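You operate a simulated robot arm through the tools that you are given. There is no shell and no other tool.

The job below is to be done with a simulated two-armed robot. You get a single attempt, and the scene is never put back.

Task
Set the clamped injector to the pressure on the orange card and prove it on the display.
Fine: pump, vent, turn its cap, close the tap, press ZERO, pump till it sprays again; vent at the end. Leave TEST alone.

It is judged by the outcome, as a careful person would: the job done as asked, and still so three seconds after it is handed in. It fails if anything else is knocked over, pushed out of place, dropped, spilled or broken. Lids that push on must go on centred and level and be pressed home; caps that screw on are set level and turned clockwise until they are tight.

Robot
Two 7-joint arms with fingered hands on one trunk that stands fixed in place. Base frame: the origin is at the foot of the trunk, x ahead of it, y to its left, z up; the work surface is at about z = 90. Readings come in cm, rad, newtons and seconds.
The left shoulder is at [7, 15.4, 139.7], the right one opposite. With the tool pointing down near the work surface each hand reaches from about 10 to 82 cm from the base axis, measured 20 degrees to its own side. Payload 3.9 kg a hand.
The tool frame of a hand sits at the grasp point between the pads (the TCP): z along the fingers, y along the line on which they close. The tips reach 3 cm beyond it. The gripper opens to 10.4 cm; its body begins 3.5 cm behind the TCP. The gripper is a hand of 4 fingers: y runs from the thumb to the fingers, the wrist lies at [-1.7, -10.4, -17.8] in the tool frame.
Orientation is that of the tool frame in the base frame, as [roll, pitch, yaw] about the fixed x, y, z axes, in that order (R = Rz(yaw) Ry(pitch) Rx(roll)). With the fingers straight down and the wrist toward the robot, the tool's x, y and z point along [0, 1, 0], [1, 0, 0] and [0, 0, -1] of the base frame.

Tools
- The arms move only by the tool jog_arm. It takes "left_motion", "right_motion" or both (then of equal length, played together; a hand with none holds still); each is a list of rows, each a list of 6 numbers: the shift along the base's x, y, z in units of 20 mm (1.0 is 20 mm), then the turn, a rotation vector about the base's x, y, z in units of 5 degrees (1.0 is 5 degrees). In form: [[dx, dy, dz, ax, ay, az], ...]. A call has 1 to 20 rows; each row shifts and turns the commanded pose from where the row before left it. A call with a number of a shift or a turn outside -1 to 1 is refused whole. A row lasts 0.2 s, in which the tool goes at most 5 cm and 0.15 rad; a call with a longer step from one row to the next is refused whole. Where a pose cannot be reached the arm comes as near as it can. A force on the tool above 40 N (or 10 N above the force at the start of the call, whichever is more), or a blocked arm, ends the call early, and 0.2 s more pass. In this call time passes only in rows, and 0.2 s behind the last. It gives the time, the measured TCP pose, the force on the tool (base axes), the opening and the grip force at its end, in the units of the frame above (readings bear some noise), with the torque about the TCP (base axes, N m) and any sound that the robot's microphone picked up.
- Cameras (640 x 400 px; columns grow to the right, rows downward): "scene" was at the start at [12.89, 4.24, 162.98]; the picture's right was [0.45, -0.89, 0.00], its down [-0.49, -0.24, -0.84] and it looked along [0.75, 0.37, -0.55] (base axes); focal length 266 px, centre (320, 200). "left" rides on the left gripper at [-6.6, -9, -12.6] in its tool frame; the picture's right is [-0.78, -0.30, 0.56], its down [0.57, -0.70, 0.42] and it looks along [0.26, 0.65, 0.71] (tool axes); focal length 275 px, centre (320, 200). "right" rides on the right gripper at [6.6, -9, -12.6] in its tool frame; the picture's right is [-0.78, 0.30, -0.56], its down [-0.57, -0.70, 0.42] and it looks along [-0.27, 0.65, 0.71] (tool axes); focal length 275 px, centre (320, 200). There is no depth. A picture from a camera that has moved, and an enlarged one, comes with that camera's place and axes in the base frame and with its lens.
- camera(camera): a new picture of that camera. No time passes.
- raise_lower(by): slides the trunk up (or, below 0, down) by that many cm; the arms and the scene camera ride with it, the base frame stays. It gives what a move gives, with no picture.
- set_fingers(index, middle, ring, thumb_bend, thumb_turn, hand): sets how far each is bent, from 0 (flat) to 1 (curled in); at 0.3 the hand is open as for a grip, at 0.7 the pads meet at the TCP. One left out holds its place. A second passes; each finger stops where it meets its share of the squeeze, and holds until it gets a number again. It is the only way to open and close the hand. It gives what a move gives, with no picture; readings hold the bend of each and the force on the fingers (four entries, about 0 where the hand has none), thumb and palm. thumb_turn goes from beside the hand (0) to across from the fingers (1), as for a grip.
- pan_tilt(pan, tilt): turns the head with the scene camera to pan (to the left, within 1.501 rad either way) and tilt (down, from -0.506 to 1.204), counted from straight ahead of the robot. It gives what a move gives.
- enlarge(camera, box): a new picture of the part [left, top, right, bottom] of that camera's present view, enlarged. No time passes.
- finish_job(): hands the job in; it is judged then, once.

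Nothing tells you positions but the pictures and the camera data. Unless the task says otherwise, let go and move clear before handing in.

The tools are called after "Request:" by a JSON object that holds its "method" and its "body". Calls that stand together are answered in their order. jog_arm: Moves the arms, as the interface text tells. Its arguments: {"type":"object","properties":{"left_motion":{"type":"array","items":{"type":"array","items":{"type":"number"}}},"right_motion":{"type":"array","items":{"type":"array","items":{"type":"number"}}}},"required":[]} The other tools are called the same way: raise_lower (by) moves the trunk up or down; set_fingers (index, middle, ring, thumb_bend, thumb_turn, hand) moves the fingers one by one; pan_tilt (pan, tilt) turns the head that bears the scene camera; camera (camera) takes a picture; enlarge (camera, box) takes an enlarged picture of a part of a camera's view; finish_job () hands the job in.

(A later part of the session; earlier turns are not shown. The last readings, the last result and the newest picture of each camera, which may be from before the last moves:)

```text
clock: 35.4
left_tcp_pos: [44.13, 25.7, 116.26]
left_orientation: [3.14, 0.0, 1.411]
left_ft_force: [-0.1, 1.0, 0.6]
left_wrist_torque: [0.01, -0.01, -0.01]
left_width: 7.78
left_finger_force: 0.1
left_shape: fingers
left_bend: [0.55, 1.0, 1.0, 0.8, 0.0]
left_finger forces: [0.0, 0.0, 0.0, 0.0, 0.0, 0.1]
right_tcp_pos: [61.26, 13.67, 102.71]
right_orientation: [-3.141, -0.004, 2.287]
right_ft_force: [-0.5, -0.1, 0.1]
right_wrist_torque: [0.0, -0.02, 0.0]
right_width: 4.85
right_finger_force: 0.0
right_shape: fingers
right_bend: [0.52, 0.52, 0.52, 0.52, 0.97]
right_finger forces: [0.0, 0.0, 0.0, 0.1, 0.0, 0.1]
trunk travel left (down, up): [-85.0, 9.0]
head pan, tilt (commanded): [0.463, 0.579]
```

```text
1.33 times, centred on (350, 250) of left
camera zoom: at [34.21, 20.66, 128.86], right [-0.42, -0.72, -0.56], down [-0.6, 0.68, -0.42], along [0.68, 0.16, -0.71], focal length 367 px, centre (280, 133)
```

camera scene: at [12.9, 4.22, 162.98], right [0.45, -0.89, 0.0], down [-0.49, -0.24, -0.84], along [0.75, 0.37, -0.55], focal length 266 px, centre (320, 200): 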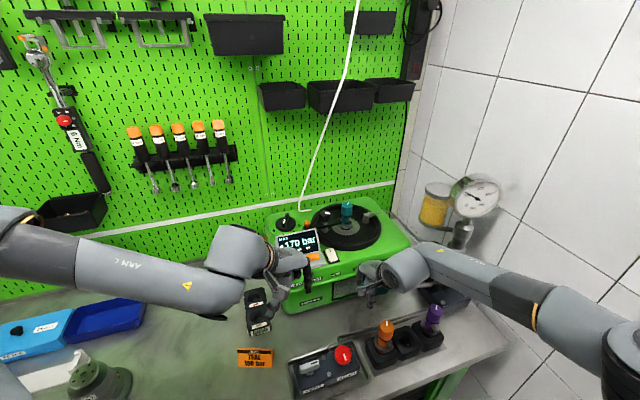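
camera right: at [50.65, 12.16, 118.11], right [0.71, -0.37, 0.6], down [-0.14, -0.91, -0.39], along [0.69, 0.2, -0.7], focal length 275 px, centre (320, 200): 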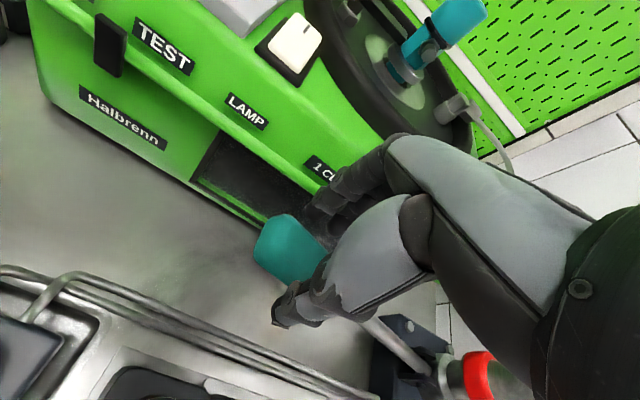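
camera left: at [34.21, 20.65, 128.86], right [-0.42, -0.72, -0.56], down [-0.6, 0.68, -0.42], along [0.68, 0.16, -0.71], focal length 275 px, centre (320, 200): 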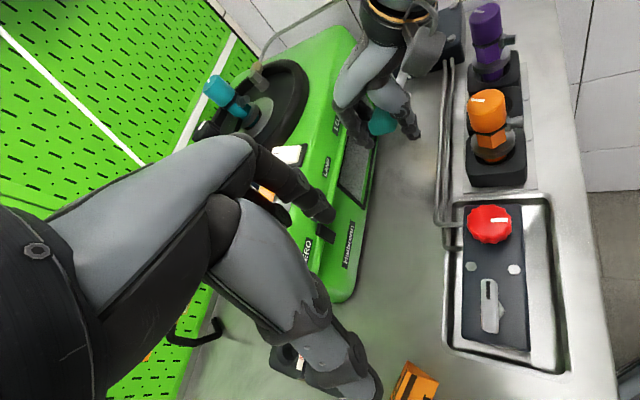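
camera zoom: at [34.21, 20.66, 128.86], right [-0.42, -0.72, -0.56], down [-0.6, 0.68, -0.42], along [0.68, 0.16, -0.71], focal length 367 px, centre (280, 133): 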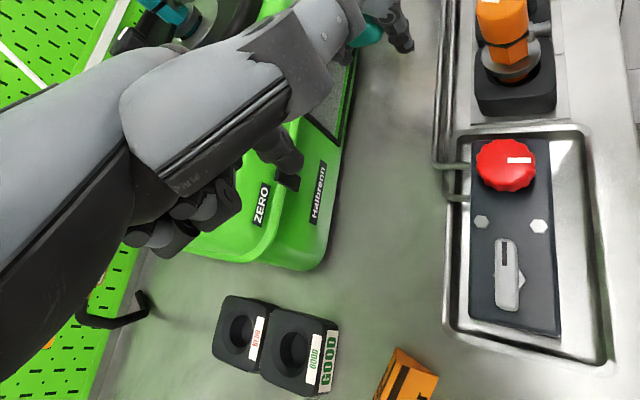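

The thumb now crosses in front at TCP height, which could bump things. I'll try it flat beside the hand instead.

Request:
{"method": "set_fingers", "body": {"hand": "left", "index": 0.55, "thumb_turn": 0.0, "thumb_bend": 0.0}}

Request:
{"method": "enlarge", "body": {"camera": "scene", "box": [200, 210, 360, 330]}}

Request:
{"method": "enlarge", "body": {"camera": "left", "box": [200, 100, 500, 400]}}

```text
clock: 36.4
left_tcp_pos: [44.15, 25.77, 116.15]
left_orientation: [3.14, 0.0, 1.41]
left_ft_force: [0.3, -0.3, -0.4]
left_wrist_torque: [0.01, -0.03, 0.0]
left_width: 14.07
left_finger_force: 0.2
left_shape: fingers
left_bend: [0.55, 1.0, 1.0, 0.0, 0.0]
left_finger forces: [0.1, 0.0, 0.1, 0.1, 0.0, 0.1]
right_tcp_pos: [61.26, 13.67, 102.68]
right_orientation: [-3.141, -0.006, 2.287]
right_ft_force: [0.0, 0.1, -1.1]
right_wrist_torque: [0.03, 0.03, -0.03]
right_width: 4.82
right_finger_force: 0.0
right_shape: fingers
right_bend: [0.52, 0.52, 0.52, 0.52, 0.97]
right_finger forces: [0.0, 0.0, 0.0, 0.0, 0.1, 0.0]
trunk travel left (down, up): [-85.0, 9.0]
head pan, tilt (commanded): [0.463, 0.579]
```

```text
3.33 times, centred on (280, 270) of scene
camera zoom: at [12.9, 4.23, 162.98], right [0.45, -0.89, 0.0], down [-0.49, -0.24, -0.84], along [0.75, 0.37, -0.55], focal length 888 px, centre (453, -33)
```

zoom: 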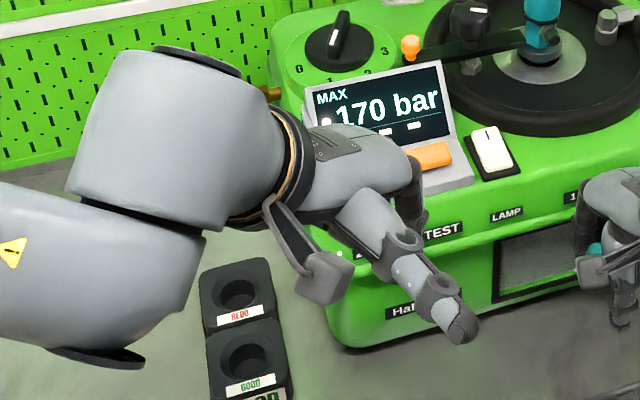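

```text
1.33 times, centred on (350, 250) of left
camera zoom: at [34.21, 20.66, 128.86], right [-0.42, -0.72, -0.56], down [-0.6, 0.68, -0.42], along [0.68, 0.16, -0.71], focal length 367 px, centre (280, 133)
```

zoom: 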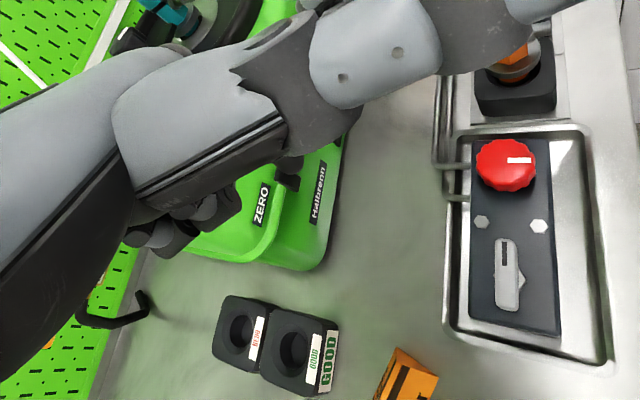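

The thumb is now up and out of the way, about 5 cm above TCP level, so the index tip is the lowest point. I'll bring the index finger to just above the VENT handle and look.

Request:
{"method": "jog_arm", "body": {"left_motion": [[-0.64, -0.15, -0.8, 0, 0, 0], [-0.64, -0.15, -0.8, 0, 0, 0], [-0.64, -0.15, -0.8, 0, 0, 0], [-0.64, -0.15, -0.8, 0, 0, 0], [-0.64, -0.15, -0.8, 0, 0, 0]]}}

Request:
{"method": "camera", "body": {"camera": "left"}}

Request:
{"method": "enlarge", "body": {"camera": "scene", "box": [220, 270, 400, 400]}}

```text
clock: 37.6
left_tcp_pos: [37.51, 23.97, 108.2]
left_orientation: [-3.141, 0.0, 1.41]
left_ft_force: [-0.2, -0.8, -0.9]
left_wrist_torque: [0.01, 0.01, 0.01]
left_width: 14.07
left_finger_force: 0.0
left_shape: fingers
left_bend: [0.55, 1.0, 1.0, 0.0, 0.0]
left_finger forces: [0.1, 0.1, 0.0, 0.0, 0.0, 0.0]
right_tcp_pos: [61.21, 13.63, 102.72]
right_orientation: [-3.139, -0.005, 2.286]
right_ft_force: [-0.1, -0.1, -0.1]
right_wrist_torque: [-0.02, 0.02, 0.02]
right_width: 4.83
right_finger_force: 0.0
right_shape: fingers
right_bend: [0.52, 0.52, 0.52, 0.52, 0.97]
right_finger forces: [0.1, 0.0, 0.1, 0.0, 0.0, 0.0]
trunk travel left (down, up): [-85.0, 9.0]
head pan, tilt (commanded): [0.463, 0.579]
```

```text
taken
camera left: at [27.62, 18.98, 120.83], right [-0.42, -0.72, -0.56], down [-0.6, 0.68, -0.42], along [0.68, 0.16, -0.71], focal length 275 px, centre (320, 200)
```

left: 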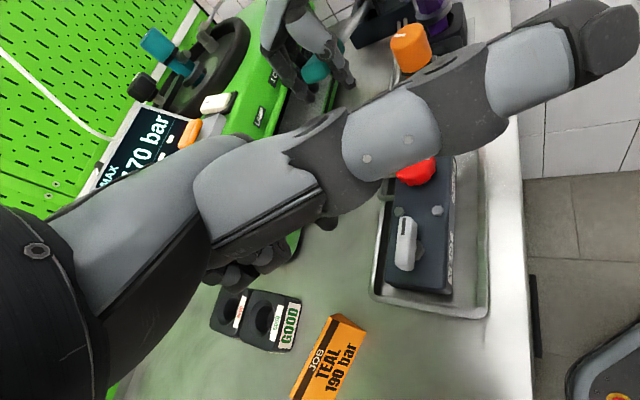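

```text
3.08 times, centred on (310, 335) of scene
camera zoom: at [12.9, 4.25, 162.99], right [0.45, -0.89, 0.0], down [-0.49, -0.24, -0.84], along [0.75, 0.37, -0.55], focal length 820 px, centre (351, -215)
```

zoom: 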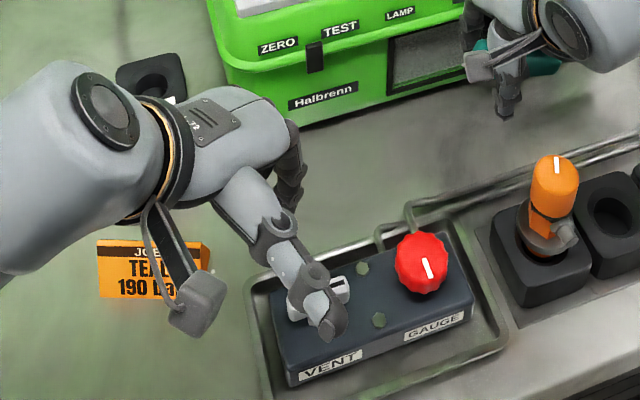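

The index tip is at about (40.5, 22.9, 105), and the pivot is near (39.3, 19.7). I'll set the finger beside the far end of the handle, on the tester side, and lower it.

Request:
{"method": "jog_arm", "body": {"left_motion": [[-0.18, -0.12, -0.8, 0, 0, 0], [-0.18, -0.12, -0.8, 0, 0, 0], [0, 0, -0.8, 0, 0, 0], [0, 0, -0.8, 0, 0, 0], [0, 0, -0.5, 0, 0, 0]]}}

Request:
{"method": "camera", "body": {"camera": "left"}}

Request:
{"method": "enlarge", "body": {"camera": "scene", "box": [240, 310, 380, 400]}}

Request:
{"method": "enlarge", "body": {"camera": "left", "box": [270, 130, 470, 310]}}

```text
clock: 38.8
left_tcp_pos: [36.65, 24.31, 102.86]
left_orientation: [3.141, 0.002, 1.41]
left_ft_force: [0.0, -0.1, -0.9]
left_wrist_torque: [-0.01, -0.03, 0.0]
left_width: 14.08
left_finger_force: 0.0
left_shape: fingers
left_bend: [0.55, 1.0, 1.0, 0.0, 0.0]
left_finger forces: [0.0, 0.0, 0.1, 0.1, 0.1, 0.1]
left hand out of reach, approached as far as the arm can: row 4, 5
right_tcp_pos: [61.29, 13.74, 102.73]
right_orientation: [-3.139, -0.004, 2.288]
right_ft_force: [-0.2, -0.1, -0.2]
right_wrist_torque: [-0.04, 0.03, 0.0]
right_width: 4.86
right_finger_force: 0.1
right_shape: fingers
right_bend: [0.52, 0.52, 0.52, 0.52, 0.97]
right_finger forces: [0.0, 0.0, 0.0, 0.0, 0.1, 0.1]
trunk travel left (down, up): [-85.0, 9.0]
head pan, tilt (commanded): [0.463, 0.579]
```

```text
taken
camera left: at [26.72, 19.22, 115.43], right [-0.42, -0.72, -0.56], down [-0.6, 0.68, -0.43], along [0.68, 0.16, -0.71], focal length 275 px, centre (320, 200)
```

left: 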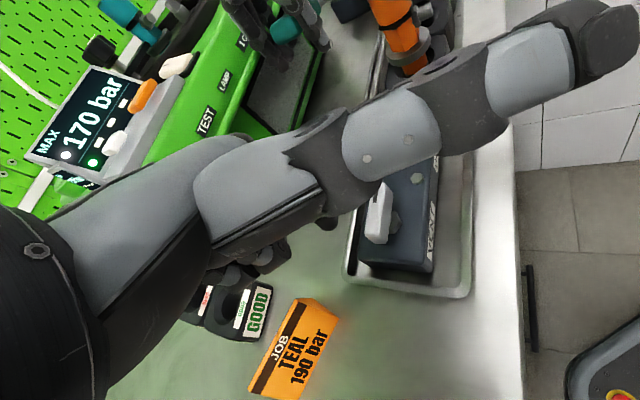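

```text
4.44 times, centred on (310, 355) of scene
camera zoom: at [12.81, 4.33, 162.99], right [0.45, -0.89, 0.0], down [-0.49, -0.25, -0.84], along [0.75, 0.37, -0.55], focal length 1184 px, centre (364, -489)
```

zoom: 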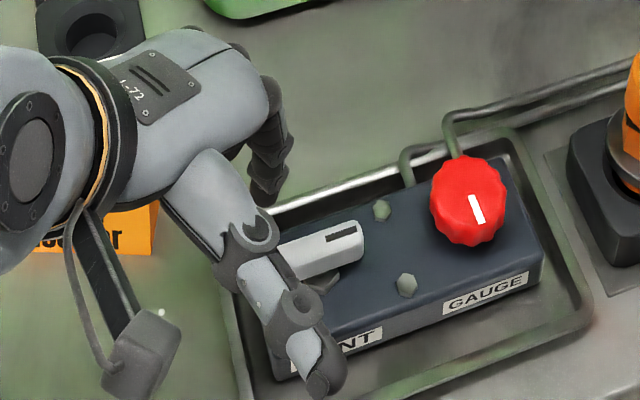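

```text
2.22 times, centred on (370, 220) of left
camera zoom: at [26.72, 19.22, 115.43], right [-0.42, -0.72, -0.56], down [-0.6, 0.68, -0.43], along [0.68, 0.16, -0.71], focal length 612 px, centre (209, 156)
```

zoom: 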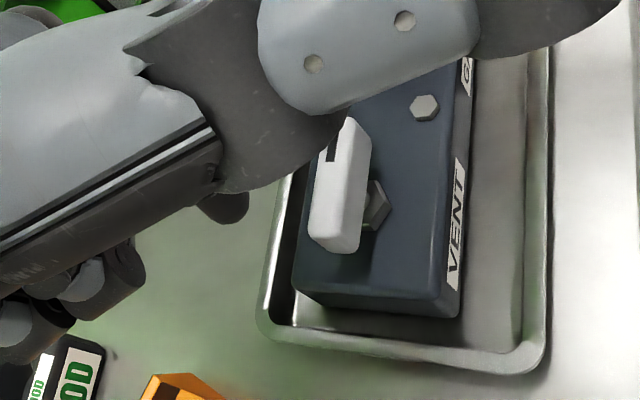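

The arm runs out of reach there with the wrist so near the body. I'll rise a bit and swing the hand so the wrist lies more to the left (about -60°), which gives the arm more room and points the thumb away.

Request:
{"method": "jog_arm", "body": {"left_motion": [[0, 0, 0.8, 0, 0, 0], [0, 0, 0.8, 0, 0, 0], [0.1, 0.06, 0.2, 0, 0, -0.9], [0.1, 0.06, 0.2, 0, 0, -0.9], [0.1, 0.06, 0.2, 0, 0, -0.9], [0.1, 0.06, 0, 0, 0, -0.9], [0.1, 0.06, 0, 0, 0, -0.9], [0.1, 0.06, 0, 0, 0, -0.9], [0.1, 0.06, 0, 0, 0, -0.9], [0.1, 0.06, 0, 0, 0, -0.9], [0.1, 0.06, 0, 0, 0, -0.9], [0.1, 0.06, 0, 0, 0, -0.9], [0.1, 0.06, 0, 0, 0, -0.9]]}}

Request:
{"method": "camera", "body": {"camera": "left"}}

Request:
{"method": "camera", "body": {"camera": "scene"}}

```text
clock: 41.6
left_tcp_pos: [38.85, 25.79, 107.2]
left_orientation: [-3.141, 0.0, 0.546]
left_ft_force: [0.1, 0.3, 0.1]
left_wrist_torque: [-0.02, 0.02, -0.01]
left_width: 14.08
left_finger_force: 0.0
left_shape: fingers
left_bend: [0.55, 1.0, 1.0, 0.0, 0.0]
left_finger forces: [0.1, 0.0, 0.0, 0.0, 0.1, 0.0]
left hand out of reach, approached as far as the arm can: row 10
right_tcp_pos: [61.33, 13.7, 102.7]
right_orientation: [-3.139, -0.005, 2.288]
right_ft_force: [0.3, 0.1, 1.3]
right_wrist_torque: [-0.02, 0.02, -0.02]
right_width: 4.84
right_finger_force: 0.1
right_shape: fingers
right_bend: [0.52, 0.52, 0.52, 0.52, 0.97]
right_finger forces: [0.1, 0.1, 0.0, 0.1, 0.0, 0.1]
trunk travel left (down, up): [-85.0, 9.0]
head pan, tilt (commanded): [0.463, 0.579]
```

```text
taken
camera left: at [28.47, 30.0, 119.86], right [-0.82, -0.15, -0.56], down [0.13, 0.9, -0.42], along [0.56, -0.42, -0.71], focal length 275 px, centre (320, 200)
```

left: 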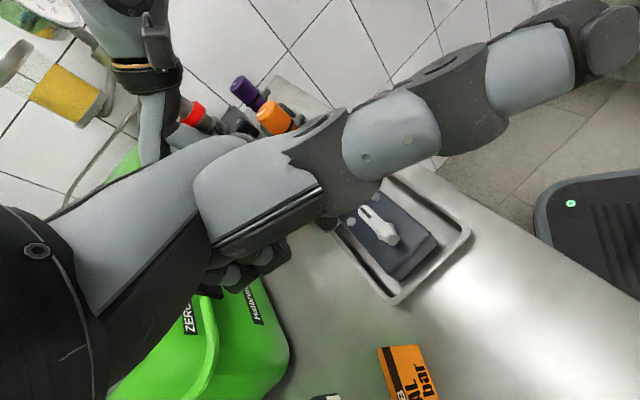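

```text
taken
camera scene: at [12.93, 4.22, 162.98], right [0.45, -0.89, 0.0], down [-0.49, -0.24, -0.84], along [0.75, 0.37, -0.55], focal length 266 px, centre (320, 200)
```

scene: 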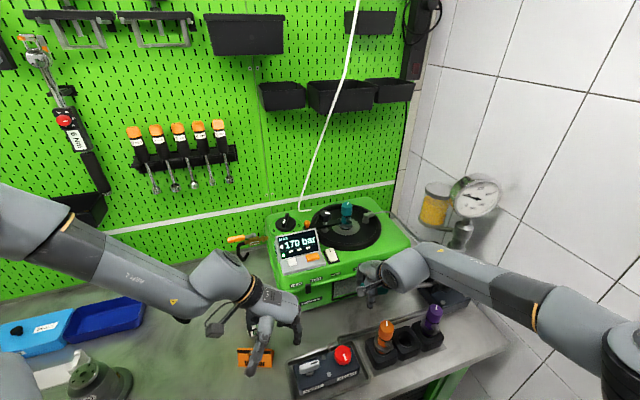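

The wrist is now to the left and the pose is comfortable. The index tip should be at about (39.8, 22.7), just beyond the handle's end on the tester side. Descending now.

Request:
{"method": "jog_arm", "body": {"left_motion": [[0, 0, -0.8, 0, 0, 0], [0, 0, -0.8, 0, 0, 0], [0, 0, -0.8, 0, 0, 0], [0, 0, -0.6, 0, 0, 0]]}}

Request:
{"method": "enlarge", "body": {"camera": "left", "box": [240, 150, 440, 310]}}

Request:
{"method": "enlarge", "body": {"camera": "scene", "box": [240, 300, 400, 400]}}

```text
clock: 42.6
left_tcp_pos: [38.94, 25.72, 101.56]
left_orientation: [-3.14, 0.002, 0.547]
left_ft_force: [0.5, 0.0, 0.5]
left_wrist_torque: [-0.02, 0.01, 0.0]
left_width: 14.05
left_finger_force: 0.0
left_shape: fingers
left_bend: [0.55, 1.0, 1.0, 0.0, 0.0]
left_finger forces: [0.0, 0.0, 0.1, 0.0, 0.0, 0.0]
left hand out of reach, approached as far as the arm can: row 2
right_tcp_pos: [61.44, 13.6, 102.77]
right_orientation: [-3.141, -0.005, 2.289]
right_ft_force: [0.4, -0.5, 0.8]
right_wrist_torque: [0.02, 0.0, 0.01]
right_width: 4.83
right_finger_force: 0.1
right_shape: fingers
right_bend: [0.52, 0.52, 0.52, 0.52, 0.97]
right_finger forces: [0.0, 0.1, 0.0, 0.0, 0.0, 0.0]
trunk travel left (down, up): [-85.0, 9.0]
head pan, tilt (commanded): [0.463, 0.579]
```

```text
2.50 times, centred on (340, 230) of left
camera zoom: at [28.63, 29.99, 114.21], right [-0.82, -0.15, -0.56], down [0.12, 0.9, -0.42], along [0.56, -0.42, -0.71], focal length 688 px, centre (270, 125)
```

zoom: 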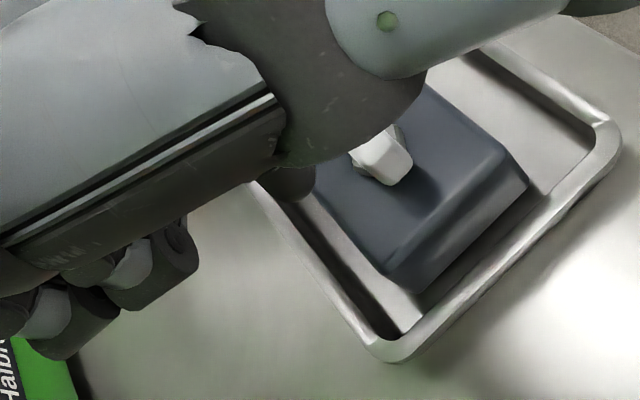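

```text
4.00 times, centred on (320, 350) of scene
camera zoom: at [13.03, 4.16, 162.97], right [0.45, -0.89, 0.0], down [-0.49, -0.24, -0.84], along [0.75, 0.37, -0.55], focal length 1066 px, centre (320, -400)
```

zoom: 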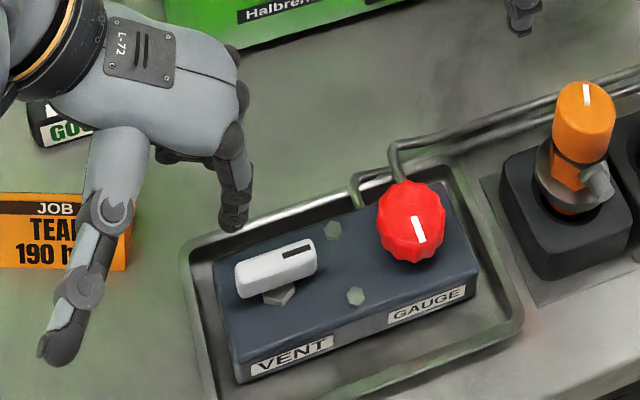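

I have a good view: the index tip hovers about 2 cm on the tester side of the handle. I'll lower about 1.2 cm more and then push the handle's far end gently around its arc, about 25° at first.

Request:
{"method": "jog_arm", "body": {"left_motion": [[0, 0, -0.6, 0, 0, 0]]}}

Request:
{"method": "jog_arm", "body": {"left_motion": [[-0.17, -0.18, 0, 0, 0, 0], [-0.17, -0.18, 0, 0, 0, 0], [-0.3, -0.1, 0, 0, 0, 0]]}}

Request:
{"method": "enlarge", "body": {"camera": "scene", "box": [240, 300, 400, 400]}}

```text
clock: 43.0
left_tcp_pos: [38.75, 25.91, 101.2]
left_orientation: [3.141, 0.0, 0.547]
left_ft_force: [0.3, 0.9, -0.2]
left_wrist_torque: [-0.02, 0.02, 0.02]
left_width: 14.07
left_finger_force: 0.1
left_shape: fingers
left_bend: [0.55, 1.0, 1.0, 0.0, 0.0]
left_finger forces: [0.0, 0.0, 0.0, 0.0, 0.0, 0.0]
left hand out of reach, approached as far as the arm can: row 1
right_tcp_pos: [61.3, 13.65, 102.74]
right_orientation: [-3.14, -0.005, 2.287]
right_ft_force: [-0.2, 0.4, 1.3]
right_wrist_torque: [0.03, -0.03, 0.0]
right_width: 4.84
right_finger_force: 0.1
right_shape: fingers
right_bend: [0.52, 0.52, 0.52, 0.52, 0.97]
right_finger forces: [0.0, 0.0, 0.1, 0.1, 0.0, 0.1]
trunk travel left (down, up): [-85.0, 9.0]
head pan, tilt (commanded): [0.463, 0.579]
```

```text
clock: 43.8
left_tcp_pos: [37.38, 24.98, 101.25]
left_orientation: [-3.141, 0.0, 0.547]
left_ft_force: [0.4, -0.1, 0.7]
left_wrist_torque: [0.01, 0.04, -0.01]
left_width: 14.1
left_finger_force: 0.1
left_shape: fingers
left_bend: [0.55, 1.0, 1.0, 0.0, 0.0]
left_finger forces: [0.0, 0.1, 0.0, 0.0, 0.0, 0.1]
right_tcp_pos: [61.27, 13.63, 102.68]
right_orientation: [-3.14, -0.007, 2.29]
right_ft_force: [0.2, 0.0, 0.7]
right_wrist_torque: [0.02, 0.03, -0.03]
right_width: 4.86
right_finger_force: 0.1
right_shape: fingers
right_bend: [0.52, 0.52, 0.52, 0.52, 0.97]
right_finger forces: [0.0, 0.1, 0.1, 0.0, 0.0, 0.0]
trunk travel left (down, up): [-85.0, 9.0]
head pan, tilt (commanded): [0.463, 0.579]
```

```text
4.00 times, centred on (320, 350) of scene
camera zoom: at [12.91, 4.21, 162.98], right [0.45, -0.89, 0.0], down [-0.49, -0.24, -0.84], along [0.75, 0.37, -0.55], focal length 1066 px, centre (320, -400)
```

zoom: 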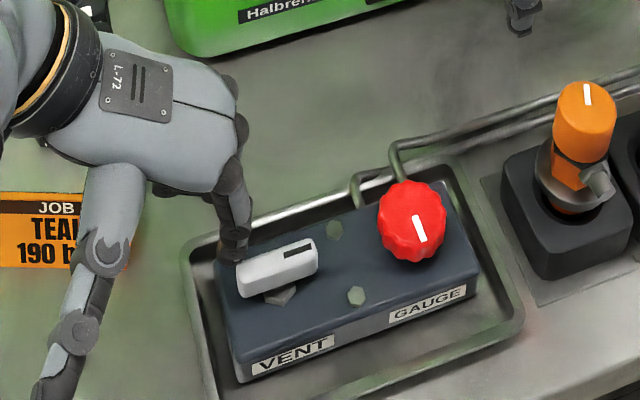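

The fingertip is right at the handle's far end. I'll push along the arc a bit and see whether the handle turns.

Request:
{"method": "jog_arm", "body": {"left_motion": [[-0.22, -0.2, 0, 0, 0, 0], [-0.2, -0.25, 0, 0, 0, 0]]}}

Request:
{"method": "enlarge", "body": {"camera": "scene", "box": [240, 300, 400, 400]}}

Request:
{"method": "enlarge", "body": {"camera": "left", "box": [240, 150, 440, 310]}}

```text
clock: 44.4
left_tcp_pos: [36.61, 24.15, 101.12]
left_orientation: [-3.141, -0.001, 0.547]
left_ft_force: [-0.4, 0.3, -0.4]
left_wrist_torque: [-0.01, -0.05, -0.04]
left_width: 14.1
left_finger_force: 0.0
left_shape: fingers
left_bend: [0.55, 1.0, 1.0, 0.0, 0.0]
left_finger forces: [0.1, 0.0, 0.1, 0.1, 0.0, 0.0]
right_tcp_pos: [61.34, 13.63, 102.72]
right_orientation: [-3.14, -0.006, 2.289]
right_ft_force: [-0.3, 0.3, 0.5]
right_wrist_torque: [0.03, 0.0, -0.02]
right_width: 4.85
right_finger_force: 0.0
right_shape: fingers
right_bend: [0.52, 0.52, 0.52, 0.52, 0.97]
right_finger forces: [0.1, 0.0, 0.0, 0.1, 0.0, 0.1]
trunk travel left (down, up): [-85.0, 9.0]
head pan, tilt (commanded): [0.463, 0.579]
```

```text
4.00 times, centred on (320, 350) of scene
camera zoom: at [12.9, 4.19, 162.99], right [0.45, -0.89, 0.0], down [-0.49, -0.24, -0.84], along [0.75, 0.37, -0.55], focal length 1066 px, centre (320, -400)
```

zoom: 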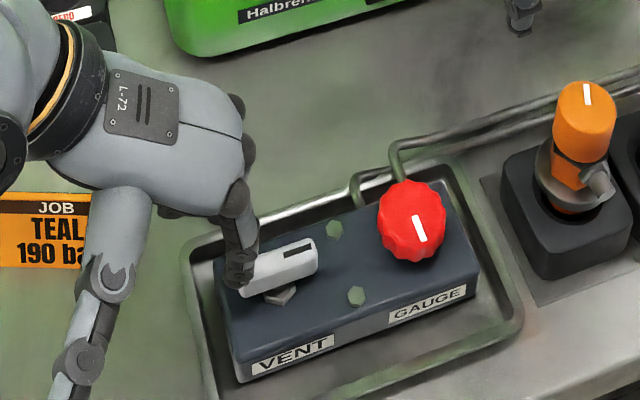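

```text
2.50 times, centred on (340, 230) of left
camera zoom: at [26.23, 28.36, 113.8], right [-0.82, -0.15, -0.56], down [0.12, 0.9, -0.42], along [0.56, -0.42, -0.71], focal length 688 px, centre (270, 125)
```

zoom: 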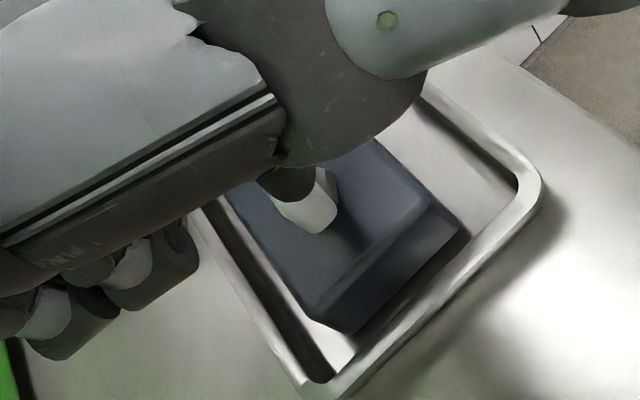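

The fingertip is passing just above the handle with no contact, since the arm can't go lower from here. I'll back the finger off, raise the right hand 3 cm, and lower the trunk 3 cm so the left hand gets down to it.

Request:
{"method": "jog_arm", "body": {"left_motion": [[0.42, 0.45, 0, 0, 0, 0], [0.5, 0.35, 0, 0, 0, 0], [0.2, 0.2, 0, 0, 0, 0]], "right_motion": [[0, 0, 0.5, 0, 0, 0], [0, 0, 0.5, 0, 0, 0], [0, 0, 0.5, 0, 0, 0]]}}

Request:
{"method": "raise_lower", "body": {"by": -3}}

Request:
{"method": "enlarge", "body": {"camera": "scene", "box": [240, 290, 400, 390]}}

Request:
{"method": "camera", "body": {"camera": "scene"}}

```text
clock: 45.2
left_tcp_pos: [38.72, 26.22, 101.05]
left_orientation: [3.141, 0.001, 0.549]
left_ft_force: [0.3, 0.5, -0.3]
left_wrist_torque: [0.0, 0.0, -0.01]
left_width: 14.09
left_finger_force: 0.0
left_shape: fingers
left_bend: [0.55, 1.0, 1.0, 0.0, 0.0]
left_finger forces: [0.0, 0.0, 0.0, 0.1, 0.0, 0.0]
right_tcp_pos: [61.25, 13.68, 105.6]
right_orientation: [-3.136, -0.004, 2.287]
right_ft_force: [-1.1, -0.3, 0.2]
right_wrist_torque: [0.03, 0.01, 0.0]
right_width: 4.83
right_finger_force: 0.0
right_shape: fingers
right_bend: [0.52, 0.52, 0.52, 0.52, 0.97]
right_finger forces: [0.0, 0.0, 0.0, 0.0, 0.0, 0.1]
trunk travel left (down, up): [-85.0, 9.0]
head pan, tilt (commanded): [0.463, 0.579]
```

```text
clock: 46.0
left_tcp_pos: [38.72, 26.19, 98.12]
left_orientation: [3.141, 0.001, 0.547]
left_ft_force: [-0.1, -0.5, -0.7]
left_wrist_torque: [0.0, -0.01, -0.05]
left_width: 14.1
left_finger_force: 0.0
left_shape: fingers
left_bend: [0.55, 1.0, 1.0, 0.0, 0.0]
left_finger forces: [0.0, 0.1, 0.0, 0.0, 0.0, 0.0]
right_tcp_pos: [61.26, 13.58, 102.68]
right_orientation: [-3.14, -0.005, 2.289]
right_ft_force: [0.5, -0.1, 0.5]
right_wrist_torque: [0.0, 0.02, 0.01]
right_width: 4.83
right_finger_force: 0.2
right_shape: fingers
right_bend: [0.52, 0.52, 0.52, 0.52, 0.97]
right_finger forces: [0.0, 0.1, 0.0, 0.0, 0.1, 0.0]
trunk travel left (down, up): [-82.0, 12.0]
head pan, tilt (commanded): [0.463, 0.579]
```

```text
4.00 times, centred on (320, 340) of scene
camera zoom: at [12.89, 4.24, 159.98], right [0.45, -0.89, 0.0], down [-0.49, -0.24, -0.84], along [0.75, 0.37, -0.55], focal length 1066 px, centre (320, -360)
```

zoom: 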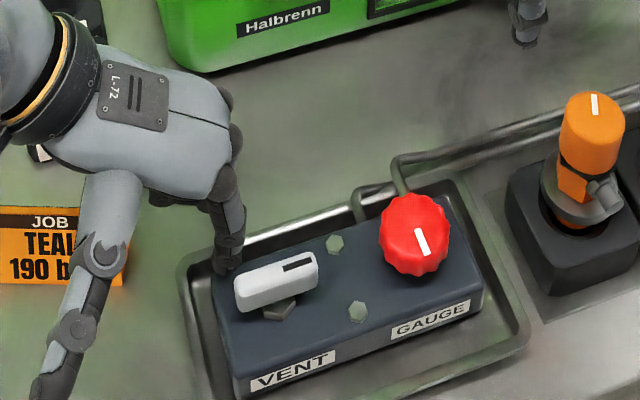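

```text
taken
camera scene: at [12.89, 4.24, 159.98], right [0.45, -0.89, 0.0], down [-0.49, -0.24, -0.84], along [0.75, 0.37, -0.55], focal length 266 px, centre (320, 200)
```

scene: 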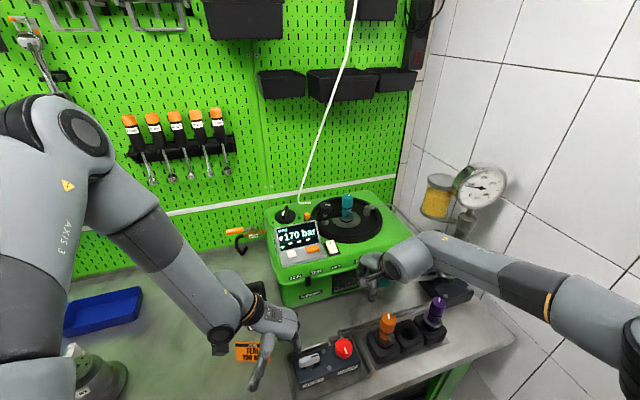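

The fingertip is now at about handle height with no contact on the block. I'll push toward the handle's far end along the arc in small rows.

Request:
{"method": "jog_arm", "body": {"left_motion": [[-0.2, -0.2, 0, 0, 0, 0], [-0.25, -0.2, 0, 0, 0, 0], [-0.25, -0.2, 0, 0, 0, 0]]}}

Request:
{"method": "enlarge", "body": {"camera": "scene", "box": [240, 290, 400, 390]}}

```text
clock: 46.8
left_tcp_pos: [37.32, 24.98, 98.25]
left_orientation: [3.14, 0.001, 0.548]
left_ft_force: [1.0, 1.1, -0.9]
left_wrist_torque: [-0.01, -0.02, 0.03]
left_width: 14.04
left_finger_force: 0.3
left_shape: fingers
left_bend: [0.55, 1.0, 1.0, 0.0, 0.0]
left_finger forces: [1.4, 0.0, 0.1, 0.1, 0.0, 0.0]
right_tcp_pos: [61.32, 13.81, 102.62]
right_orientation: [-3.141, -0.006, 2.289]
right_ft_force: [0.4, 0.0, 0.5]
right_wrist_torque: [0.0, 0.02, -0.01]
right_width: 4.84
right_finger_force: 0.2
right_shape: fingers
right_bend: [0.52, 0.52, 0.52, 0.52, 0.97]
right_finger forces: [0.0, 0.0, 0.0, 0.1, 0.1, 0.0]
trunk travel left (down, up): [-82.0, 12.0]
head pan, tilt (commanded): [0.463, 0.579]
```

```text
4.00 times, centred on (320, 340) of scene
camera zoom: at [12.89, 4.23, 159.99], right [0.45, -0.89, 0.0], down [-0.49, -0.24, -0.84], along [0.75, 0.37, -0.55], focal length 1066 px, centre (320, -360)
```

zoom: 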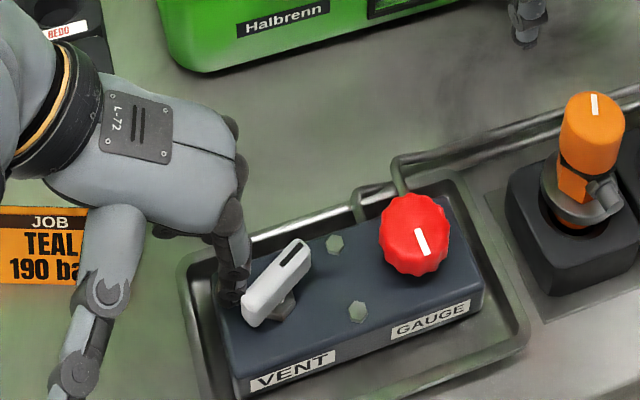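

The handle turns counter-clockwise easily. I'll continue along the arc until it reaches its stop.

Request:
{"method": "jog_arm", "body": {"left_motion": [[-0.22, -0.26, 0, 0, 0, 0], [-0.12, -0.3, 0, 0, 0, 0], [-0.04, -0.33, 0, 0, 0, 0]]}}

Request:
{"method": "enlarge", "body": {"camera": "scene", "box": [240, 290, 400, 390]}}

Request:
{"method": "enlarge", "body": {"camera": "scene", "box": [260, 150, 510, 290]}}

```text
clock: 47.5
left_tcp_pos: [36.59, 23.17, 98.15]
left_orientation: [3.141, 0.001, 0.547]
left_ft_force: [-0.1, 2.1, 0.2]
left_wrist_torque: [-0.01, -0.02, 0.01]
left_width: 14.01
left_finger_force: 0.9
left_shape: fingers
left_bend: [0.56, 1.0, 1.0, 0.0, 0.0]
left_finger forces: [1.7, 0.0, 0.1, 0.1, 0.1, 0.0]
right_tcp_pos: [61.32, 13.71, 102.62]
right_orientation: [-3.14, -0.006, 2.288]
right_ft_force: [-0.3, 0.0, 0.4]
right_wrist_torque: [0.0, 0.01, -0.03]
right_width: 4.84
right_finger_force: 0.1
right_shape: fingers
right_bend: [0.52, 0.52, 0.52, 0.52, 0.97]
right_finger forces: [0.0, 0.0, 0.0, 0.0, 0.0, 0.0]
trunk travel left (down, up): [-82.0, 12.0]
head pan, tilt (commanded): [0.463, 0.579]
```

```text
4.00 times, centred on (320, 340) of scene
camera zoom: at [12.9, 4.26, 159.98], right [0.45, -0.89, 0.0], down [-0.49, -0.24, -0.84], along [0.75, 0.37, -0.55], focal length 1066 px, centre (320, -360)
```

zoom: 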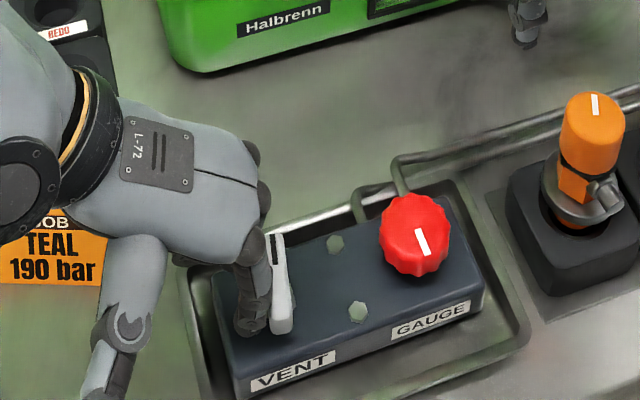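

```text
2.56 times, centred on (385, 220) of scene
camera zoom: at [12.9, 4.26, 159.98], right [0.45, -0.89, 0.0], down [-0.49, -0.24, -0.84], along [0.75, 0.37, -0.55], focal length 682 px, centre (154, 149)
```

zoom: 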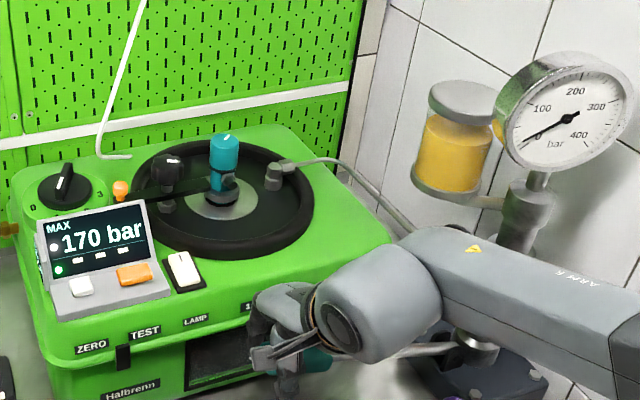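

The gauge has dropped to 0: vented. Next I'll lift the left hand clear, turn it back to straight, and make an open grip for the teal cap.

Request:
{"method": "jog_arm", "body": {"left_motion": [[-0.15, 0.15, 0, 0, 0, 0], [0, 0, 1, 0, 0, 0], [0, 0, 1, 0, 0, 0], [0, 0.1, 1, 0, 0, 0.8], [0, 0.1, 1, 0, 0, 0.8], [0.2, 0.1, 1, 0, 0, 0.8], [0.2, 0.1, 1, 0, 0, 0.8], [0.3, 0.1, 1, 0, 0, 0.8], [0.3, 0.1, 1, 0, 0, 0.8], [0.3, 0.1, 1, 0, 0, 0.8], [0.4, 0.1, 1, 0, 0, 0.8], [0.4, 0.1, 1, 0, 0, 0.8], [0.4, 0.1, 1, 0, 0, 0.8], [0.4, 0.1, 1, 0, 0, 0.8], [0.4, 0.1, 1, 0, 0, 0.8], [0.4, 0.1, 0.5, 0, 0, 0.8], [0.4, 0.1, 0, 0, 0, 0.8]]}}

Request:
{"method": "set_fingers", "body": {"hand": "left", "index": 0.46, "middle": 0.46, "ring": 0.46, "thumb_bend": 0.46, "thumb_turn": 0.97}}

Request:
{"method": "camera", "body": {"camera": "scene"}}

Request:
{"method": "camera", "body": {"camera": "left"}}

```text
clock: 51.1
left_tcp_pos: [41.4, 42.07, 112.39]
left_orientation: [3.138, 0.009, 1.521]
left_ft_force: [-0.6, -0.3, 0.1]
left_wrist_torque: [0.03, -0.01, 0.0]
left_width: 14.08
left_finger_force: 0.2
left_shape: fingers
left_bend: [0.55, 1.0, 1.0, 0.0, 0.0]
left_finger forces: [0.0, 0.0, 0.1, 0.0, 0.0, 0.0]
left hand out of reach, approached as far as the arm can: row 8, 9, 10, 11, 12, 13, 14, 15, 16, 17
right_tcp_pos: [61.34, 13.77, 102.55]
right_orientation: [-3.138, -0.005, 2.288]
right_ft_force: [-1.0, 0.2, 0.0]
right_wrist_torque: [-0.03, 0.0, 0.01]
right_width: 4.81
right_finger_force: 0.0
right_shape: fingers
right_bend: [0.52, 0.52, 0.52, 0.52, 0.97]
right_finger forces: [0.1, 0.1, 0.0, 0.0, 0.0, 0.1]
trunk travel left (down, up): [-82.0, 12.0]
head pan, tilt (commanded): [0.463, 0.579]
```

```text
clock: 52.1
left_tcp_pos: [41.49, 42.11, 112.42]
left_orientation: [3.137, 0.008, 1.517]
left_ft_force: [0.2, -0.7, -0.1]
left_wrist_torque: [0.02, 0.03, 0.01]
left_width: 6.43
left_finger_force: 0.2
left_shape: fingers
left_bend: [0.46, 0.46, 0.46, 0.46, 0.96]
left_finger forces: [0.0, 0.1, 0.0, 0.0, 0.0, 0.0]
right_tcp_pos: [61.34, 13.64, 102.78]
right_orientation: [-3.14, -0.005, 2.287]
right_ft_force: [0.6, 0.3, -0.4]
right_wrist_torque: [0.01, 0.01, -0.03]
right_width: 4.84
right_finger_force: 0.0
right_shape: fingers
right_bend: [0.52, 0.52, 0.52, 0.52, 0.97]
right_finger forces: [0.0, 0.0, 0.0, 0.1, 0.1, 0.0]
trunk travel left (down, up): [-82.0, 12.0]
head pan, tilt (commanded): [0.463, 0.579]
```

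```text
taken
camera scene: at [12.88, 4.23, 159.99], right [0.45, -0.89, 0.0], down [-0.49, -0.24, -0.84], along [0.75, 0.37, -0.55], focal length 266 px, centre (320, 200)
```

scene: 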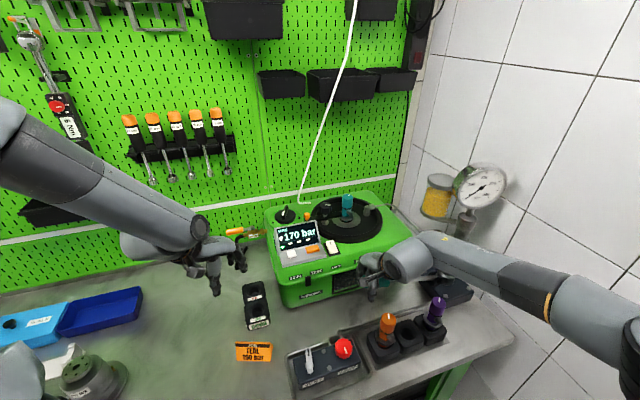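

```text
taken
camera left: at [31.9, 36.08, 125.07], right [-0.33, -0.76, -0.55], down [-0.67, 0.6, -0.43], along [0.66, 0.23, -0.71], focal length 275 px, centre (320, 200)
```

left: 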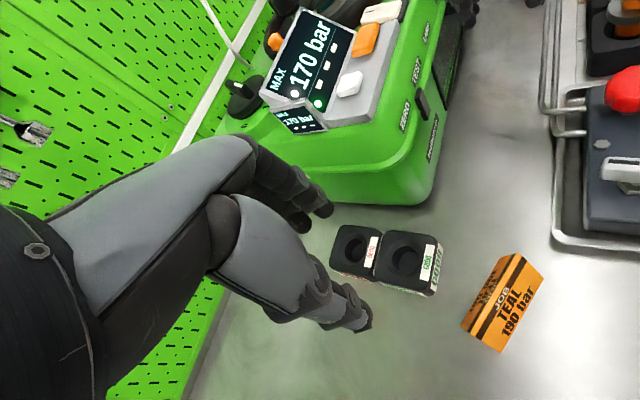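

The left hand wandered to (41, 42, 112) when its arm posture limited it, but nothing was touched and the vent handle stands across. I'll lift up and forward toward the cap in stages.

Request:
{"method": "jog_arm", "body": {"left_motion": [[0.2, 0, 1, 0, 0, 0], [0.2, 0, 1, 0, 0, 0], [0.2, 0, 1, 0, 0, 0], [0.2, 0, 1, 0, 0, 0], [0.2, 0, 1, 0, 0, 0], [0.2, 0, 1, 0, 0, 0], [0.2, 0, 1, 0, 0, 0], [0.2, 0, 0.8, 0, 0, 0]]}}

Request:
{"method": "jog_arm", "body": {"left_motion": [[1, -0.4, 0, 0, 0, 0], [1, -0.4, 0, 0, 0, 0], [1, -0.4, 0, 0, 0, 0], [1, -0.4, 0, 0, 0, 0], [1, -0.4, 0, 0, 0, 0], [1, -0.4, 0, 0, 0, 0], [1, -0.4, 0, 0, 0, 0], [1, -0.4, 0, 0, 0, 0], [1, -0.4, 0, 0, 0, 0], [1, -0.4, 0, 0, 0, 0]]}}

Request:
{"method": "camera", "body": {"camera": "scene"}}

Request:
{"method": "camera", "body": {"camera": "left"}}

```text
clock: 54.0
left_tcp_pos: [44.72, 44.92, 125.79]
left_orientation: [-3.141, 0.0, 1.525]
left_ft_force: [0.0, 0.7, -0.6]
left_wrist_torque: [0.0, 0.0, 0.03]
left_width: 6.4
left_finger_force: 0.1
left_shape: fingers
left_bend: [0.46, 0.46, 0.46, 0.46, 0.96]
left_finger forces: [0.0, 0.0, 0.0, 0.1, 0.1, 0.0]
left hand out of reach, approached as far as the arm can: row 1, 2, 3
right_tcp_pos: [61.2, 13.6, 102.66]
right_orientation: [-3.138, -0.002, 2.289]
right_ft_force: [-1.3, 0.1, 0.2]
right_wrist_torque: [-0.02, 0.0, 0.0]
right_width: 4.86
right_finger_force: 0.1
right_shape: fingers
right_bend: [0.52, 0.52, 0.52, 0.52, 0.97]
right_finger forces: [0.0, 0.1, 0.0, 0.0, 0.0, 0.0]
trunk travel left (down, up): [-82.0, 12.0]
head pan, tilt (commanded): [0.463, 0.579]
```

```text
clock: 56.1
left_tcp_pos: [65.13, 36.78, 125.63]
left_orientation: [-3.137, -0.002, 1.524]
left_ft_force: [-0.1, 0.4, -0.1]
left_wrist_torque: [0.01, 0.01, 0.01]
left_width: 6.45
left_finger_force: 0.1
left_shape: fingers
left_bend: [0.46, 0.46, 0.46, 0.46, 0.96]
left_finger forces: [0.0, 0.0, 0.0, 0.0, 0.1, 0.0]
right_tcp_pos: [61.48, 13.61, 102.58]
right_orientation: [-3.139, -0.004, 2.286]
right_ft_force: [-0.6, -0.2, -0.1]
right_wrist_torque: [0.02, 0.01, -0.01]
right_width: 4.83
right_finger_force: 0.1
right_shape: fingers
right_bend: [0.52, 0.52, 0.52, 0.52, 0.97]
right_finger forces: [0.1, 0.0, 0.1, 0.0, 0.0, 0.1]
trunk travel left (down, up): [-82.0, 12.0]
head pan, tilt (commanded): [0.463, 0.579]
```

```text
taken
camera scene: at [13.09, 4.17, 159.97], right [0.45, -0.9, 0.0], down [-0.49, -0.24, -0.84], along [0.75, 0.37, -0.55], focal length 266 px, centre (320, 200)
```

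scene: 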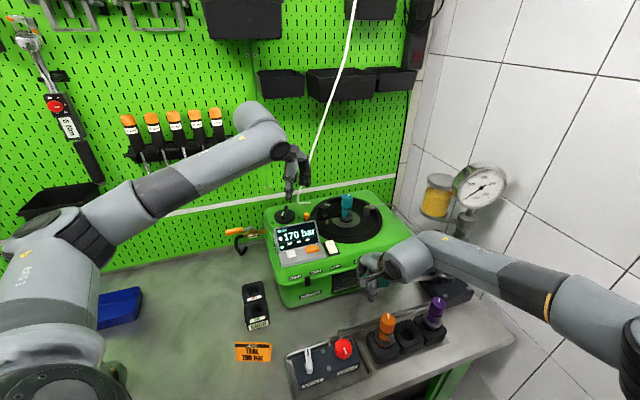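

```text
taken
camera left: at [55.73, 30.69, 138.3], right [-0.33, -0.76, -0.56], down [-0.68, 0.61, -0.42], along [0.66, 0.24, -0.72], focal length 275 px, centre (320, 200)
```

left: 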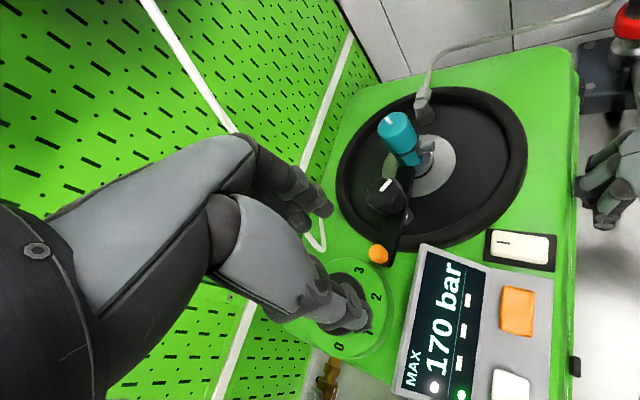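

Nearly there. I'll zoom on the cap from both cameras to fix its position and the mark's angle before turning.

Request:
{"method": "enlarge", "body": {"camera": "left", "box": [350, 90, 450, 220]}}

Request:
{"method": "enlarge", "body": {"camera": "scene", "box": [310, 180, 390, 240]}}

```text
3.08 times, centred on (400, 155) of left
camera zoom: at [55.73, 30.69, 138.3], right [-0.33, -0.76, -0.56], down [-0.68, 0.61, -0.42], along [0.66, 0.24, -0.72], focal length 847 px, centre (74, 338)
```

zoom: 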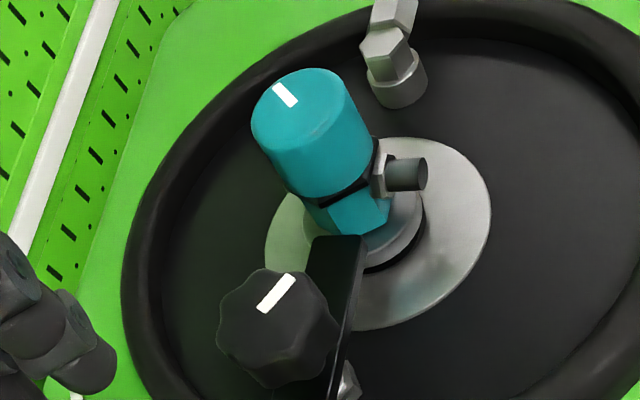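

```text
6.67 times, centred on (350, 210) of scene
camera zoom: at [13.09, 4.17, 159.97], right [0.45, -0.9, 0.0], down [-0.49, -0.24, -0.84], along [0.75, 0.37, -0.55], focal length 1777 px, centre (120, 133)
```

zoom: 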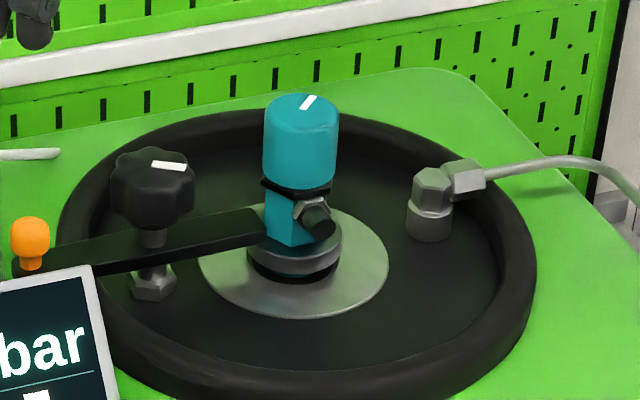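

I estimate the cap centre at about (78, 27.5) with its top near z 115–116. I'll move above it, turning the hand +35° so a clockwise turn has room, then check alignment in the hand camera.

Request:
{"method": "jog_arm", "body": {"left_motion": [[0.8, -0.6, 0, 0, 0, 0.85], [0.8, -0.6, 0, 0, 0, 0.85], [0.8, -0.6, 0, 0, 0, 0.85], [0.8, -0.6, 0, 0, 0, 0.85], [0.8, -0.6, 0, 0, 0, 0.85], [0.8, -0.6, 0, 0, 0, 0.85], [0.8, -0.6, 0, 0, 0, 0.85], [0.8, -0.6, 0, 0, 0, 0.85]]}}

Request:
{"method": "camera", "body": {"camera": "left"}}

Request:
{"method": "enlarge", "body": {"camera": "scene", "box": [240, 120, 420, 260]}}

```text
clock: 58.0
left_tcp_pos: [77.62, 27.2, 125.87]
left_orientation: [-3.141, -0.002, 2.12]
left_ft_force: [-0.1, 0.1, -0.2]
left_wrist_torque: [0.05, 0.03, -0.01]
left_width: 6.44
left_finger_force: 0.0
left_shape: fingers
left_bend: [0.46, 0.46, 0.46, 0.46, 0.96]
left_finger forces: [0.0, 0.1, 0.0, 0.1, 0.1, 0.1]
right_tcp_pos: [61.49, 13.51, 102.7]
right_orientation: [-3.139, -0.006, 2.287]
right_ft_force: [0.1, -0.3, 0.1]
right_wrist_torque: [0.0, -0.01, 0.01]
right_width: 4.82
right_finger_force: 0.1
right_shape: fingers
right_bend: [0.52, 0.52, 0.52, 0.52, 0.97]
right_finger forces: [0.1, 0.0, 0.0, 0.0, 0.0, 0.0]
trunk travel left (down, up): [-82.0, 12.0]
head pan, tilt (commanded): [0.463, 0.579]
```

```text
taken
camera left: at [73.44, 16.92, 138.47], right [0.15, -0.82, -0.56], down [-0.9, 0.12, -0.42], along [0.41, 0.57, -0.71], focal length 275 px, centre (320, 200)
```

left: 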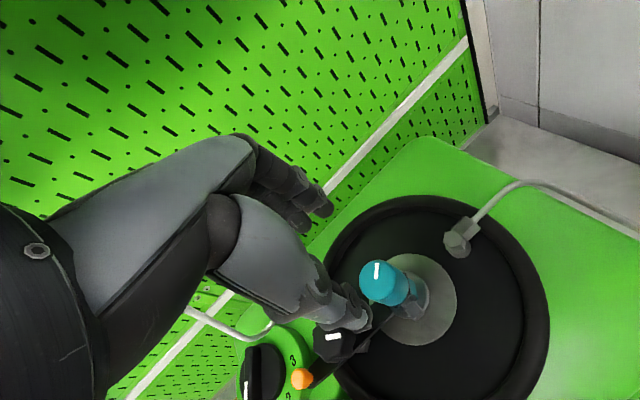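

```text
2.86 times, centred on (330, 190) of scene
camera zoom: at [13.04, 4.01, 159.98], right [0.45, -0.9, 0.0], down [-0.49, -0.24, -0.84], along [0.75, 0.37, -0.55], focal length 762 px, centre (291, 229)
```

zoom: 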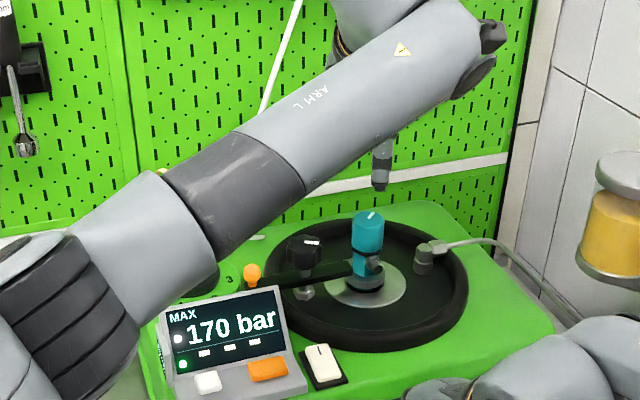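

Good alignment: the cap shows just below the TCP. I'll zoom in to fine-tune the offset and read the mark angle.

Request:
{"method": "enlarge", "body": {"camera": "left", "box": [320, 230, 450, 350]}}

Request:
{"method": "enlarge", "body": {"camera": "scene", "box": [310, 180, 390, 240]}}

```text
3.33 times, centred on (385, 290) of left
camera zoom: at [73.44, 16.92, 138.47], right [0.15, -0.82, -0.56], down [-0.9, 0.12, -0.42], along [0.41, 0.57, -0.71], focal length 918 px, centre (103, -100)
```

zoom: 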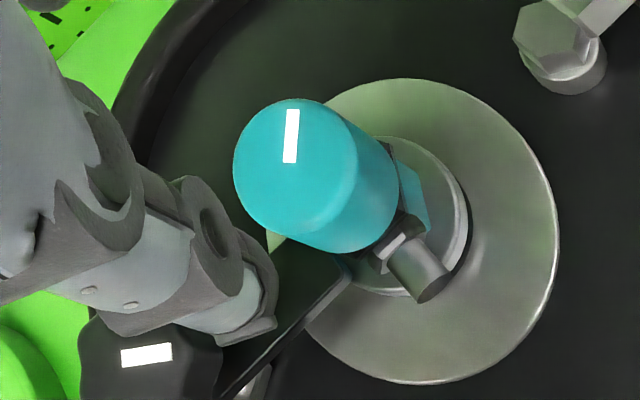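

```text
6.67 times, centred on (350, 210) of scene
camera zoom: at [13.04, 4.01, 159.98], right [0.45, -0.9, 0.0], down [-0.49, -0.24, -0.84], along [0.75, 0.37, -0.55], focal length 1777 px, centre (120, 133)
```

zoom: 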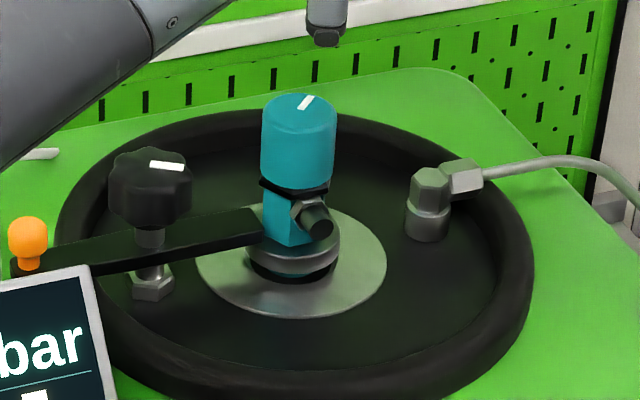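

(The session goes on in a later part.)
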